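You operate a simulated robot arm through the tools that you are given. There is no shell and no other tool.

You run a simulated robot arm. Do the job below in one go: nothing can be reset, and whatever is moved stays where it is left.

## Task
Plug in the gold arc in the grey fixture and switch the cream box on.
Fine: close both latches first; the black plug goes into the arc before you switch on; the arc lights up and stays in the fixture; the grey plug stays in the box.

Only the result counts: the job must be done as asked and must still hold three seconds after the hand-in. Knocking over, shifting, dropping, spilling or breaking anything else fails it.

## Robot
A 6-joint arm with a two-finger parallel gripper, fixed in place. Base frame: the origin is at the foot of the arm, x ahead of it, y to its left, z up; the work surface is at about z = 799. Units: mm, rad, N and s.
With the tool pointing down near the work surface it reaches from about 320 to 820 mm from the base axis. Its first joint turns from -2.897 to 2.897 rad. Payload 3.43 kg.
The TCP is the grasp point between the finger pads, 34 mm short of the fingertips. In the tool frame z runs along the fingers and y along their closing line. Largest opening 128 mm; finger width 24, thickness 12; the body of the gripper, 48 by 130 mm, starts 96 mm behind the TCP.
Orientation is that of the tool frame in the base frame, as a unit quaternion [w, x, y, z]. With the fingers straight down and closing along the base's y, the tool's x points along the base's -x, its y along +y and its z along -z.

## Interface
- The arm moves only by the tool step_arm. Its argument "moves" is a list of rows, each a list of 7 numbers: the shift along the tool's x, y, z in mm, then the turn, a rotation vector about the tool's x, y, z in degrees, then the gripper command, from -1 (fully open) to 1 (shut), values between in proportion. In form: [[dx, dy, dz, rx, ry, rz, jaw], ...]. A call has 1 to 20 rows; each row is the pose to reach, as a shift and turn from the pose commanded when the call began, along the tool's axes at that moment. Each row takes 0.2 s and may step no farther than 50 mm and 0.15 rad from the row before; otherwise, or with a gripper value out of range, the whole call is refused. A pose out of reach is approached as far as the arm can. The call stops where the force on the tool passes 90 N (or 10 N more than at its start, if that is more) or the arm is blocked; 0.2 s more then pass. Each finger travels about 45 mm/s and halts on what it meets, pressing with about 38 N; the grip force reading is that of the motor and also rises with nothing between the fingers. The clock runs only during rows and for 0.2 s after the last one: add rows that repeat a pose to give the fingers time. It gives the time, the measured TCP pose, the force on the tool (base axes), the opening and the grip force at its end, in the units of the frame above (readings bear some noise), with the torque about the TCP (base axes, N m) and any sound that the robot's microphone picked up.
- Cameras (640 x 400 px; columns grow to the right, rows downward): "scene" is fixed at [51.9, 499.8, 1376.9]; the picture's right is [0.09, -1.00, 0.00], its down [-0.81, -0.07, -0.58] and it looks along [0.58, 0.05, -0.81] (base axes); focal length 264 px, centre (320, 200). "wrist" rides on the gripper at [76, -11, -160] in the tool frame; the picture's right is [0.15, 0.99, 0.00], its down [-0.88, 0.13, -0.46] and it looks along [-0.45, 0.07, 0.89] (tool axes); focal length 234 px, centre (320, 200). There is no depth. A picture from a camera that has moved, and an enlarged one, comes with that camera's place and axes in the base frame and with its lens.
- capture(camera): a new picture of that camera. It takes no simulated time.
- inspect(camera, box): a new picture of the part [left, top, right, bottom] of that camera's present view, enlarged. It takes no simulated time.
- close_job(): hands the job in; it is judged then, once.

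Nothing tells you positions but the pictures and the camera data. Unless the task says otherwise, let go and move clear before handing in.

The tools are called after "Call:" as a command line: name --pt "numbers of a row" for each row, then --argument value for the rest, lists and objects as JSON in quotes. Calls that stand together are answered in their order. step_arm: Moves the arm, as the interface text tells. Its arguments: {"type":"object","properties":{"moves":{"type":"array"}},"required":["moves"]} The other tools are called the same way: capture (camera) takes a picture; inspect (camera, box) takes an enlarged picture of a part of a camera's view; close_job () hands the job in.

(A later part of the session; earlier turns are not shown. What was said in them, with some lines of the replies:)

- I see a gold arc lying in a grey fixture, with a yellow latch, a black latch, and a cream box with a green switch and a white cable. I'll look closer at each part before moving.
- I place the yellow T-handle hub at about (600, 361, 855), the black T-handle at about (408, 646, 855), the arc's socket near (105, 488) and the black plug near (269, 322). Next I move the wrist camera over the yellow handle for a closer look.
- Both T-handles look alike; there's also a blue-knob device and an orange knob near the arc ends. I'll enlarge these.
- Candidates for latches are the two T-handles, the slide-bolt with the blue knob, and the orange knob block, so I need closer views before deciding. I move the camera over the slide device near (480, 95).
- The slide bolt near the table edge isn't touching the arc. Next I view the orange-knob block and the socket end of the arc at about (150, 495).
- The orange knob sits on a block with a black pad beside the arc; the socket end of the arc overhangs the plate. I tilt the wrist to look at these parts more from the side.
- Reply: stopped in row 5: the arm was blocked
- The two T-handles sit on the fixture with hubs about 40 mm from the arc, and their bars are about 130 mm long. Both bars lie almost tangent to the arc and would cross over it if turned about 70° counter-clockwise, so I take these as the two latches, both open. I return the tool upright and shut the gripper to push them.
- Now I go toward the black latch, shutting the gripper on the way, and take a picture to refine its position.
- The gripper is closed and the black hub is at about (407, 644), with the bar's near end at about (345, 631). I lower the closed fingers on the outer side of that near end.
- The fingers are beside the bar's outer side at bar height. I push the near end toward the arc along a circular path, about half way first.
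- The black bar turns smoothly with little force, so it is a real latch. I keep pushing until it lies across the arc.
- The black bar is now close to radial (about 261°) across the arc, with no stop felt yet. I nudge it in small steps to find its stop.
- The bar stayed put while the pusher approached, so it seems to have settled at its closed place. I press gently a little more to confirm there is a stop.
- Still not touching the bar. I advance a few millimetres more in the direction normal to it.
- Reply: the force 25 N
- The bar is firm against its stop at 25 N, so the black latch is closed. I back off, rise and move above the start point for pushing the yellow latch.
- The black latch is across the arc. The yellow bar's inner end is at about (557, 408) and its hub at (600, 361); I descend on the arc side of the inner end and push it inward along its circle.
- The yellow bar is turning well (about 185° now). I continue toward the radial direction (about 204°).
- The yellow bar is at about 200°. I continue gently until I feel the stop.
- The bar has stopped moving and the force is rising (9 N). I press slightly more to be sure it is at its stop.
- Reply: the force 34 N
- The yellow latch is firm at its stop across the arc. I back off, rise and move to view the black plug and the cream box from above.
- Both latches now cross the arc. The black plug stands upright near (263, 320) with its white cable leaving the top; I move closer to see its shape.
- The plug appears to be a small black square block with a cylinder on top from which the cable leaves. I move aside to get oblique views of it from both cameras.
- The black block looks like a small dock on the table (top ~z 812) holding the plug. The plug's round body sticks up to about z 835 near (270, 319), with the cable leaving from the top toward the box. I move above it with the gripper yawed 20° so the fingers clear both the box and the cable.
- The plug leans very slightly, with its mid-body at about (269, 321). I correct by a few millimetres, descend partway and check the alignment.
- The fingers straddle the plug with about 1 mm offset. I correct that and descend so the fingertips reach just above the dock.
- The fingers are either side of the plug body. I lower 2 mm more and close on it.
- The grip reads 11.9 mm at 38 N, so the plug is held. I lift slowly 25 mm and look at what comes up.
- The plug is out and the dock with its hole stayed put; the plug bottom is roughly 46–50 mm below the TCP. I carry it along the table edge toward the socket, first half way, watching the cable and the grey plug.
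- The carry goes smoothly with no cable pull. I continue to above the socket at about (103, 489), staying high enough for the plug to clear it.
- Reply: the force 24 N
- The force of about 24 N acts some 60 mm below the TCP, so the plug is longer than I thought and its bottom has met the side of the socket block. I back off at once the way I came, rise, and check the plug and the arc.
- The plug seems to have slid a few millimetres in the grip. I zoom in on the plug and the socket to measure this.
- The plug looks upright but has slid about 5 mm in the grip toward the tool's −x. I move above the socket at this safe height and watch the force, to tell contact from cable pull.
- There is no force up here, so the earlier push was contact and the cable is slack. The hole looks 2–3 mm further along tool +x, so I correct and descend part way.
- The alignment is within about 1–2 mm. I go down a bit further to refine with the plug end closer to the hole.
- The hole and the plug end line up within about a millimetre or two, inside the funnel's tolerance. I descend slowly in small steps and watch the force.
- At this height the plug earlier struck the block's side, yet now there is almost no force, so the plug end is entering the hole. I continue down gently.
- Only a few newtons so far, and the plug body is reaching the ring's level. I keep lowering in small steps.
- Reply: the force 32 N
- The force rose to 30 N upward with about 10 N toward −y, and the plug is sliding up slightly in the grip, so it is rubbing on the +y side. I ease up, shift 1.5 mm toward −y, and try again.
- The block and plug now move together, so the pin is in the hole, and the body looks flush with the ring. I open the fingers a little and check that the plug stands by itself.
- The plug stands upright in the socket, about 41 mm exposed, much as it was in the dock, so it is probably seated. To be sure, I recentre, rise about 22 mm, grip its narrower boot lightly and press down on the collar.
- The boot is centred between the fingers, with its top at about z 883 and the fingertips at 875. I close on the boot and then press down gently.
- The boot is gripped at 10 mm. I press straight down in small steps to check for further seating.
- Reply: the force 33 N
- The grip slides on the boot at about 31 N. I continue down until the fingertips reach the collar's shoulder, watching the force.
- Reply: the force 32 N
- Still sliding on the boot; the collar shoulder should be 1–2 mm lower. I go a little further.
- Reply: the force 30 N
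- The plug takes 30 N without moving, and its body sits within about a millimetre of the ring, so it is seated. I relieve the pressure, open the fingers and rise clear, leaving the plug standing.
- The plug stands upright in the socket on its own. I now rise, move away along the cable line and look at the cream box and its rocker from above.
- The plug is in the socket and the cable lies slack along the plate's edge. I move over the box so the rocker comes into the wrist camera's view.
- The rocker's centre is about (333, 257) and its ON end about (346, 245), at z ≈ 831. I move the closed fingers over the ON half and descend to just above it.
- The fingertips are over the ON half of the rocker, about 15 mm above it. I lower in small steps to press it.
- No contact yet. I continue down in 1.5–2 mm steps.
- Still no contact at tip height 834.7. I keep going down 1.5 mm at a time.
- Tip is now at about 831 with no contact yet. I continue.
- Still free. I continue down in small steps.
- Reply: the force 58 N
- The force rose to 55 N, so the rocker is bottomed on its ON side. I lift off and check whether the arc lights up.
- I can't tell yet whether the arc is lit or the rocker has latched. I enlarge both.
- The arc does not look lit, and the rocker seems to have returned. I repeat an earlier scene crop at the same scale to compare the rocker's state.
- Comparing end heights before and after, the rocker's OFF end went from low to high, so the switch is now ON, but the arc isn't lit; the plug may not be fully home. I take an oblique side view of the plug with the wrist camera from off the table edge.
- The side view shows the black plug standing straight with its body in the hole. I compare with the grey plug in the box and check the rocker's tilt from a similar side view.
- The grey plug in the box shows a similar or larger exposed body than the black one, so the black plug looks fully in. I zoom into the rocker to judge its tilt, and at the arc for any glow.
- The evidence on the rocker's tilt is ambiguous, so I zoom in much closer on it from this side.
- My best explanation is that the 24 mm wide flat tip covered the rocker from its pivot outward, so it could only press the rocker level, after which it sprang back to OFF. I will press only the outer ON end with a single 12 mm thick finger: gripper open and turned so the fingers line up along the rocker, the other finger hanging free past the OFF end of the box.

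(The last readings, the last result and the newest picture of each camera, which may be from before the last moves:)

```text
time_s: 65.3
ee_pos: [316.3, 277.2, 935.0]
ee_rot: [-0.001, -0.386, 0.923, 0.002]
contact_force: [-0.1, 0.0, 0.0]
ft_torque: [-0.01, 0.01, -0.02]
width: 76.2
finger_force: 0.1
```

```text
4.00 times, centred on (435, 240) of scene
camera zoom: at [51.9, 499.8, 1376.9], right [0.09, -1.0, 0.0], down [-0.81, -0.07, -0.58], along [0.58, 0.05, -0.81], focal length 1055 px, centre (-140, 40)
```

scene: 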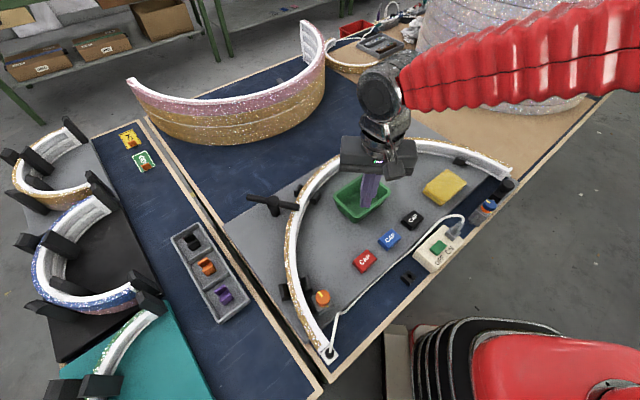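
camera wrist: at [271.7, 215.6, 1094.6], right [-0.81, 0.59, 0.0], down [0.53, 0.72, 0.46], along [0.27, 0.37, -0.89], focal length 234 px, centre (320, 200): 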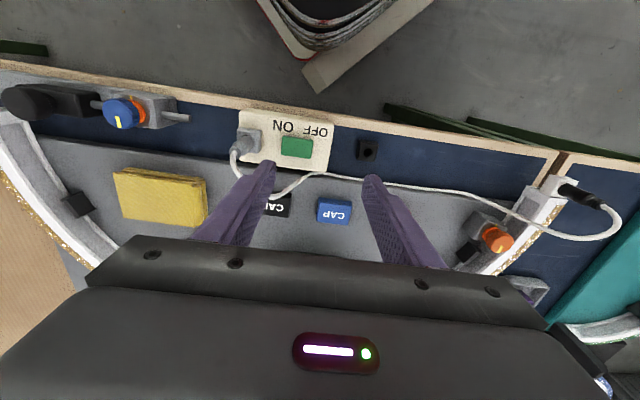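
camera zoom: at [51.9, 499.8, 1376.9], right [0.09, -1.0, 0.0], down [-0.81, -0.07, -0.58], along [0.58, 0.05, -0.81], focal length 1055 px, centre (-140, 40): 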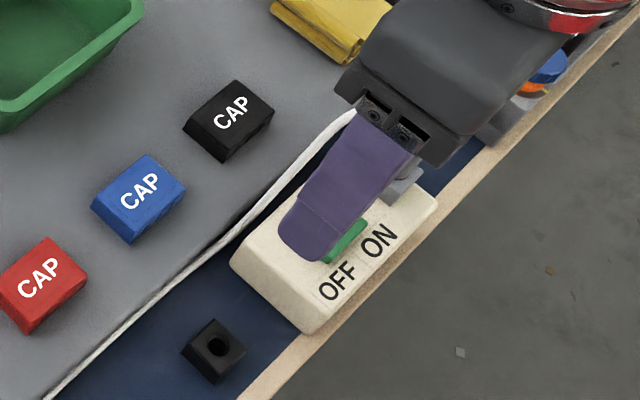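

In this view the rocker's centre is at about (333, 256), and the left finger lines up with its ON end. I shift about 3 mm and descend to just above the rocker.

Call:
step_arm --pt "3 1.9 0 0 0 0 -0.19" --pt "3 1.9 25 0 0 0 -0.19" --pt "3 1.9 48 0 0 0 -0.19" --pt "3 1.9 62 0 0 0 -0.19" --pt "3 1.9 62 0 0 0 -0.19"

Call:
capture --camera "wrist"

Call:
inspect --camera "wrist" --box '[220, 120, 340, 220]'

Call:
inspect --camera "scene" --box '[390, 190, 480, 290]'

```text
time_s: 66.5
ee_pos: [312.6, 275.8, 872.4]
ee_rot: [-0.001, -0.384, 0.923, 0.002]
contact_force: [0.9, 0.3, -0.3]
ft_torque: [-0.01, -0.02, -0.02]
width: 76.0
finger_force: 0.1
```

```text
taken
camera wrist: at [267.7, 214.6, 1032.1], right [-0.81, 0.59, 0.0], down [0.53, 0.72, 0.46], along [0.27, 0.37, -0.89], focal length 234 px, centre (320, 200)
```

wrist: 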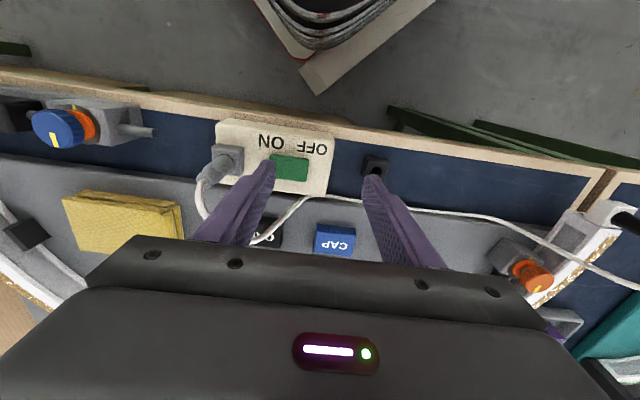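

```text
4.00 times, centred on (280, 170) of wrist
camera zoom: at [267.7, 214.6, 1032.1], right [-0.81, 0.59, 0.0], down [0.53, 0.72, 0.46], along [0.27, 0.37, -0.89], focal length 937 px, centre (480, 320)
```

zoom: 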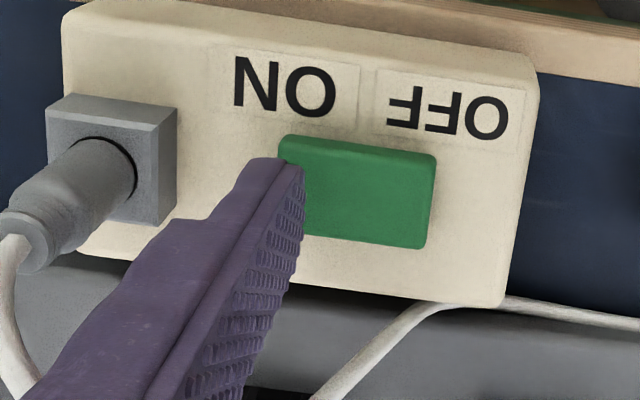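

```text
4.00 times, centred on (435, 240) of scene
camera zoom: at [51.9, 499.8, 1376.9], right [0.09, -1.0, 0.0], down [-0.81, -0.07, -0.58], along [0.58, 0.05, -0.81], focal length 1055 px, centre (-140, 40)
```

zoom: 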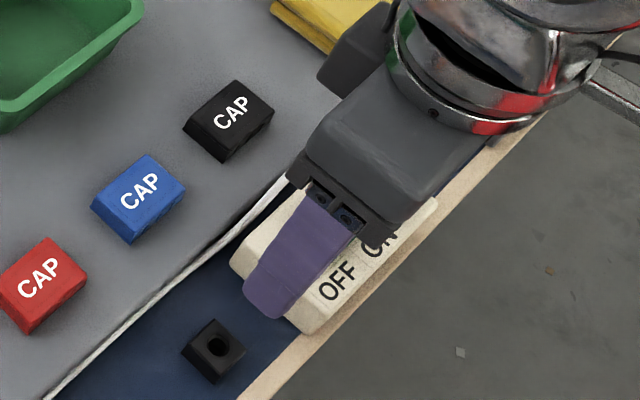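

The single finger is over the outer ON end, with its inner face about 10 mm from the rocker's centre. I press down in small steps.

Call:
step_arm --pt "0 0 2 0 0 0 -0.19" --pt "0 0 4 0 0 0 -0.19" --pt "0 0 6 0 0 0 -0.19" --pt "0 0 6 0 0 0 -0.19"

Call:
inspect --camera "wrist" --box '[220, 120, 340, 220]'

```text
time_s: 67.5
ee_pos: [312.2, 275.8, 866.9]
ee_rot: [0.0, -0.384, 0.923, 0.002]
contact_force: [-0.1, 0.3, -0.3]
ft_torque: [-0.03, 0.01, -0.01]
width: 76.2
finger_force: 0.0
```

```text
4.00 times, centred on (280, 170) of wrist
camera zoom: at [267.7, 214.9, 1026.9], right [-0.81, 0.59, 0.0], down [0.53, 0.72, 0.46], along [0.27, 0.37, -0.89], focal length 937 px, centre (480, 320)
```

zoom: 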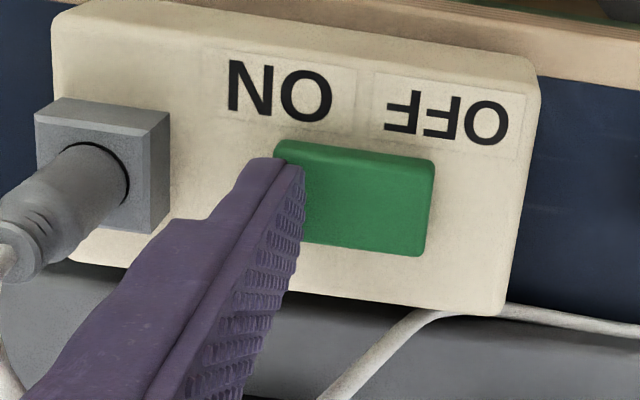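

No contact yet at tip height ~833. I continue.

Call:
step_arm --pt "0 0 1.5 0 0 0 -0.19" --pt "0 0 3 0 0 0 -0.19" --pt "0 0 4.5 0 0 0 -0.19" --pt "0 0 4.5 0 0 0 -0.19"

Call:
inspect --camera "wrist" --box '[220, 120, 340, 220]'

```text
time_s: 68.5
ee_pos: [312.9, 276.7, 863.2]
ee_rot: [0.0, -0.384, 0.923, 0.002]
contact_force: [-0.2, 0.0, 0.0]
ft_torque: [-0.05, 0.02, 0.01]
width: 76.2
finger_force: 0.1
```

```text
4.00 times, centred on (280, 170) of wrist
camera zoom: at [267.6, 214.7, 1022.5], right [-0.81, 0.59, 0.0], down [0.53, 0.72, 0.46], along [0.27, 0.37, -0.89], focal length 937 px, centre (480, 320)
```

zoom: 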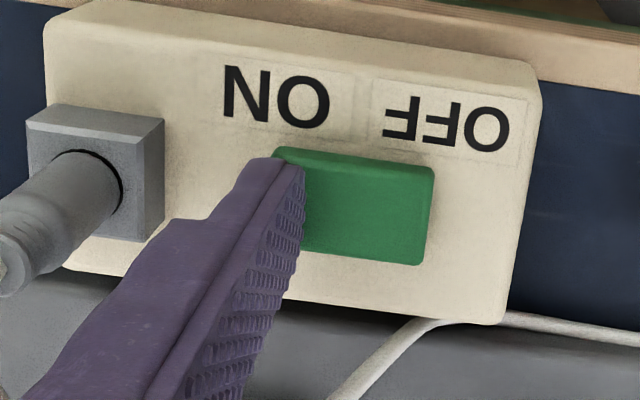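

Tip now at ~828.5 with no force. I continue with 1 mm steps.

Call:
step_arm --pt "0 0 1 0 0 0 -0.19" --pt "0 0 2 0 0 0 -0.19" --pt "0 0 2 0 0 0 -0.19"

Call:
inspect --camera "wrist" --box '[220, 120, 340, 220]'

```text
time_s: 69.3
ee_pos: [311.4, 277.5, 860.4]
ee_rot: [-0.001, -0.384, 0.923, 0.002]
contact_force: [0.0, 0.7, 0.0]
ft_torque: [0.02, -0.03, -0.01]
width: 76.3
finger_force: 0.0
```

```text
4.00 times, centred on (280, 170) of wrist
camera zoom: at [267.4, 214.9, 1020.6], right [-0.81, 0.59, 0.0], down [0.53, 0.72, 0.46], along [0.27, 0.37, -0.89], focal length 937 px, centre (480, 320)
```

zoom: 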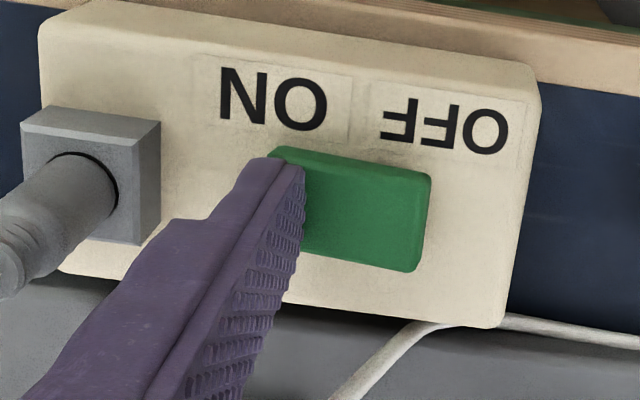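

The rocker is starting to tilt (its OFF end is rising). I continue pressing.

Call:
step_arm --pt "0 0 1 0 0 0 -0.19" --pt "0 0 2 0 0 0 -0.19" --pt "0 0 2 0 0 0 -0.19"

Call:
inspect --camera "wrist" --box '[220, 120, 340, 220]'

Call:
capture --camera "scene"

```text
time_s: 70.1
ee_pos: [312.4, 276.2, 860.3]
ee_rot: [0.001, -0.384, 0.923, 0.001]
contact_force: [-12.0, -14.8, 60.9]
ft_torque: [-2.14, -1.24, -0.79]
width: 77.0
finger_force: 0.8
```

```text
4.00 times, centred on (280, 170) of wrist
camera zoom: at [266.7, 214.9, 1020.0], right [-0.8, 0.59, 0.0], down [0.53, 0.71, 0.46], along [0.27, 0.37, -0.89], focal length 937 px, centre (480, 320)
```

zoom: 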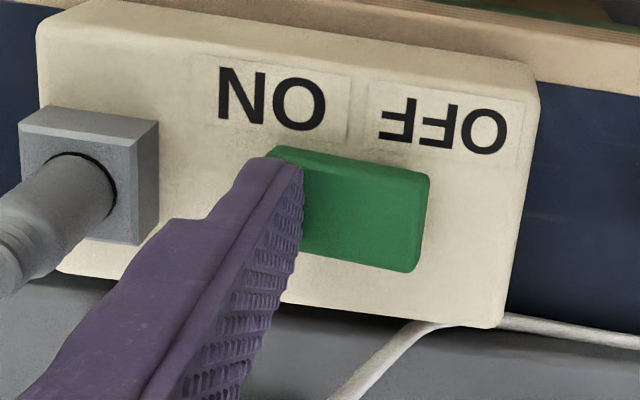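

```text
taken
```

scene: 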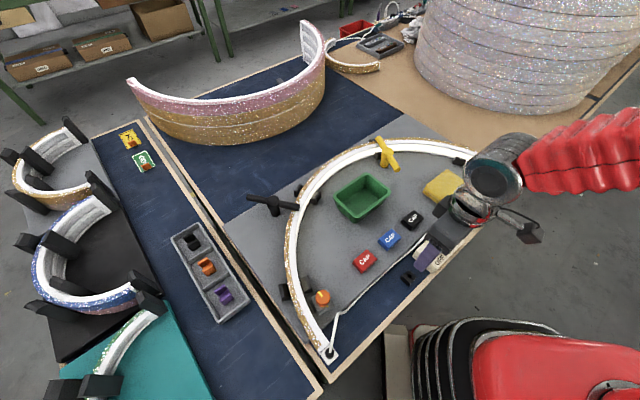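

The press is now at 61 N and the arc looks brighter in the scene picture. I enlarge the arc before letting go.

Call:
inspect --camera "scene" --box '[260, 130, 460, 260]'

Call:
inspect --camera "scene" --box '[270, 250, 380, 370]'

```text
3.08 times, centred on (360, 195) of scene
camera zoom: at [51.9, 499.8, 1376.9], right [0.09, -1.0, 0.0], down [-0.81, -0.07, -0.58], along [0.58, 0.05, -0.81], focal length 812 px, centre (197, 215)
```

zoom: 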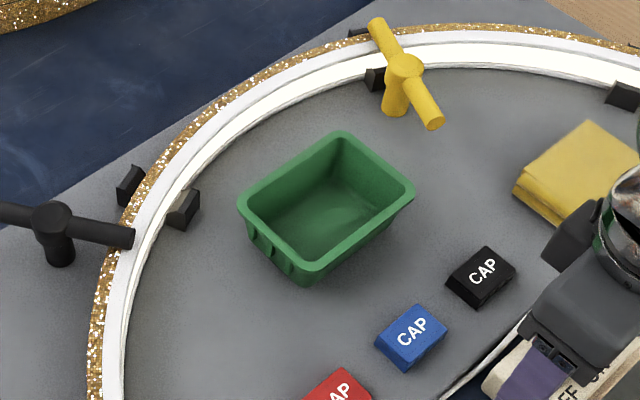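

```text
3.33 times, centred on (325, 310) of scene
camera zoom: at [51.9, 499.8, 1376.9], right [0.09, -1.0, 0.0], down [-0.81, -0.07, -0.58], along [0.58, 0.05, -0.81], focal length 879 px, centre (303, -167)
```

zoom: 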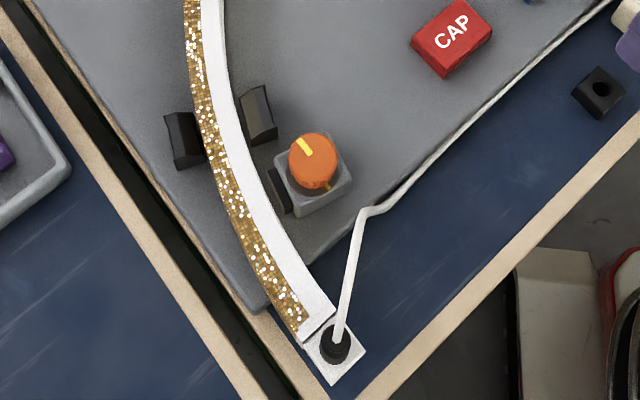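

The arc's inner face now glows white, so it is lit. I lift the finger straight up and check that the switch stays on.

Call:
step_arm --pt "0 0 -3 0 0 0 -0.19" --pt "0 0 -20 0 0 0 -0.19" --pt "0 0 -60 0 0 0 -0.19" --pt "0 0 -105 0 0 0 -0.19" --pt "0 0 -105 0 0 0 -0.19"

Call:
inspect --camera "scene" --box '[260, 130, 460, 260]'

Call:
inspect --camera "wrist" --box '[200, 90, 360, 190]'

Call:
capture --camera "scene"

```text
time_s: 71.3
ee_pos: [311.7, 275.7, 962.8]
ee_rot: [-0.001, -0.385, 0.923, 0.002]
contact_force: [0.0, 0.3, -0.3]
ft_torque: [-0.02, -0.02, 0.02]
width: 76.2
finger_force: 0.1
```

```text
3.08 times, centred on (360, 195) of scene
camera zoom: at [51.9, 499.8, 1376.9], right [0.09, -1.0, 0.0], down [-0.81, -0.07, -0.58], along [0.58, 0.05, -0.81], focal length 812 px, centre (197, 215)
```

zoom: 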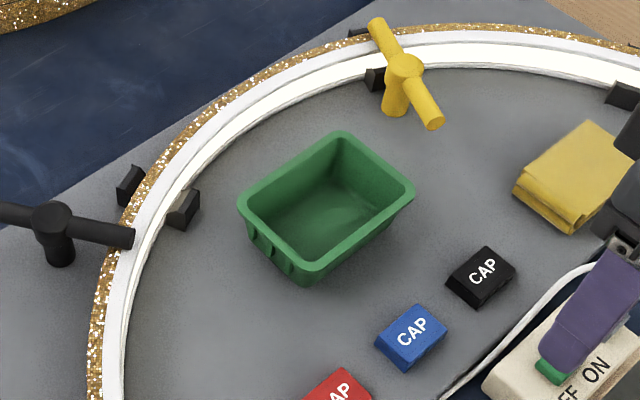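

```text
4.00 times, centred on (280, 140) of wrist
camera zoom: at [267.5, 213.8, 1123.0], right [-0.81, 0.59, 0.0], down [0.53, 0.72, 0.46], along [0.27, 0.37, -0.89], focal length 937 px, centre (480, 440)
```

zoom: 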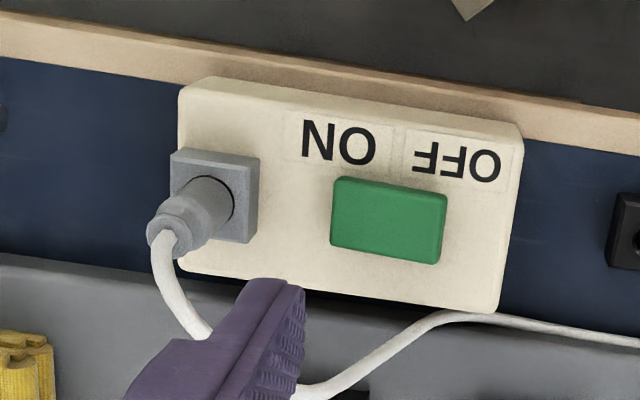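

```text
taken
```

scene: 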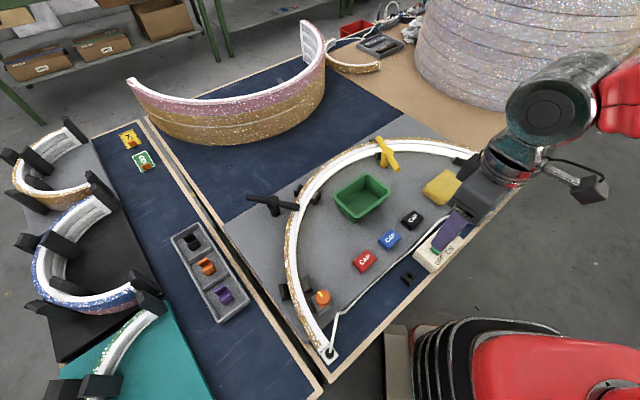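

The arc stays lit after release. I move the arm up clear of everything, wait a few seconds and check once more.

Call:
step_arm --pt "0 0 -45 0 0 0 -0.19" --pt "0 0 -90 0 0 0 -0.19" --pt "-30 -30 -110 0 0 0 -0.19" --pt "-60 -60 -110 0 0 0 -0.19" --pt "-60 -60 -110 0 0 0 -0.19" --pt "-60 -60 -110 0 0 0 -0.19" --pt "-60 -60 -110 0 0 0 -0.19" --pt "-60 -60 -110 0 0 0 -0.19" --pt "-60 -60 -110 0 0 0 -0.19" --pt "-60 -60 -110 0 0 0 -0.19" --pt "-60 -60 -110 0 0 0 -0.19" --pt "-60 -60 -110 0 0 0 -0.19" --pt "-60 -60 -110 0 0 0 -0.19" --pt "-60 -60 -110 0 0 0 -0.19" --pt "-60 -60 -110 0 0 0 -0.19"

Call:
capture --camera "scene"

Call:
inspect --camera "scene" --box '[250, 130, 520, 370]'

Call:
inspect --camera "scene" --box '[400, 190, 500, 290]'

Call:
inspect --camera "scene" --box '[290, 310, 380, 380]'

```text
time_s: 74.5
ee_pos: [397.8, 275.8, 1071.0]
ee_rot: [0.0, -0.384, 0.923, 0.001]
contact_force: [0.1, 0.1, 0.0]
ft_torque: [0.03, 0.01, 0.01]
width: 76.0
finger_force: 0.1
```

```text
taken
```

scene: 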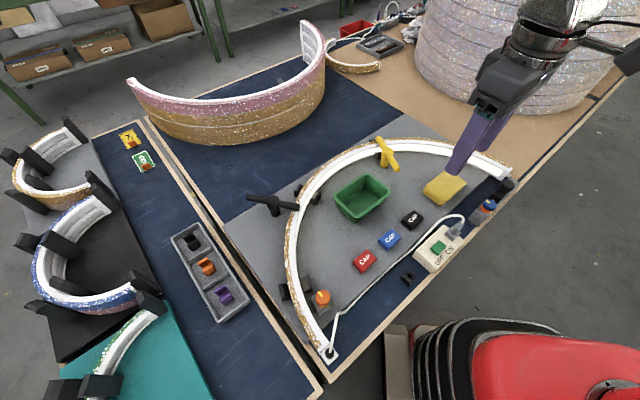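

```text
1.67 times, centred on (385, 250) of scene
camera zoom: at [51.9, 499.8, 1376.9], right [0.09, -1.0, 0.0], down [-0.81, -0.07, -0.58], along [0.58, 0.05, -0.81], focal length 440 px, centre (212, 117)
```

zoom: 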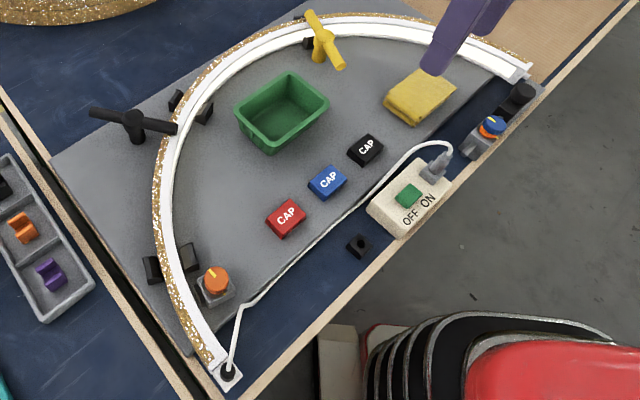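

```text
4.00 times, centred on (450, 240) of scene
camera zoom: at [51.9, 499.8, 1376.9], right [0.09, -1.0, 0.0], down [-0.81, -0.07, -0.58], along [0.58, 0.05, -0.81], focal length 1055 px, centre (-200, 40)
```

zoom: 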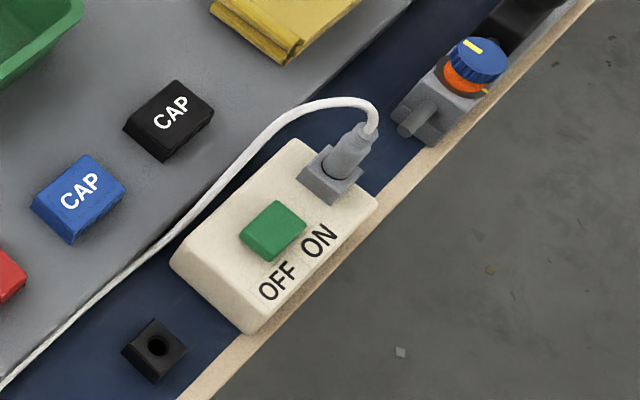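

```text
5.71 times, centred on (335, 345) of scene
camera zoom: at [51.9, 499.8, 1376.9], right [0.09, -1.0, 0.0], down [-0.81, -0.07, -0.58], along [0.58, 0.05, -0.81], focal length 1507 px, centre (234, -629)
```

zoom: 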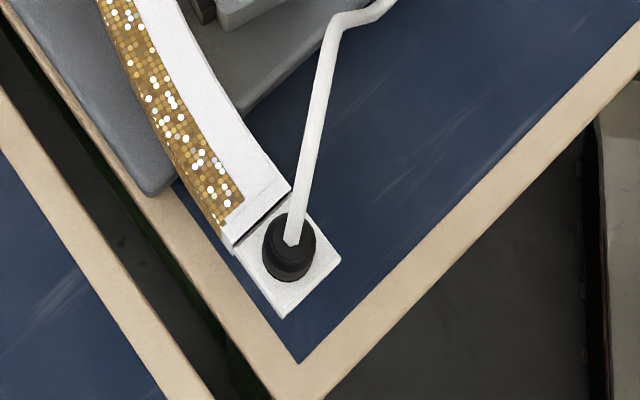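

Everything looks as asked:
- Both latches lie across the arc.
- The black plug is in the arc's socket.
- The grey plug is still in the box.
- The arc has stayed lit for over three seconds with the arm clear.

Nothing else on the table has moved, so I hand the job in.

Call:
close_job

```text
The job is handed in.
```

The job is handed in. The gold arc is plugged in and lit, and it stayed lit for more than three seconds with the arm clear.

- **Latches:** I took the yellow and black T-handles to be the two latches. I closed both first, turning each until it hit its stop across the arc. I left the orange knob and the blue-knob slide alone.
- **Black plug:** It went into the arc's socket before I touched the switch. On the first approach the plug hit the side of the socket block with about 24 N. I backed off and came in from higher, and the arc was still in the fixture afterwards.
- **Switch:** The first press did not light the arc. The second press, on the outer ON end, did.
- **Grey plug:** It is still in the cream box.

In the last pictures nothing else on the table had moved. The black plug's old dock is empty and still in place, and the cable lies slack along the fixture's edge.
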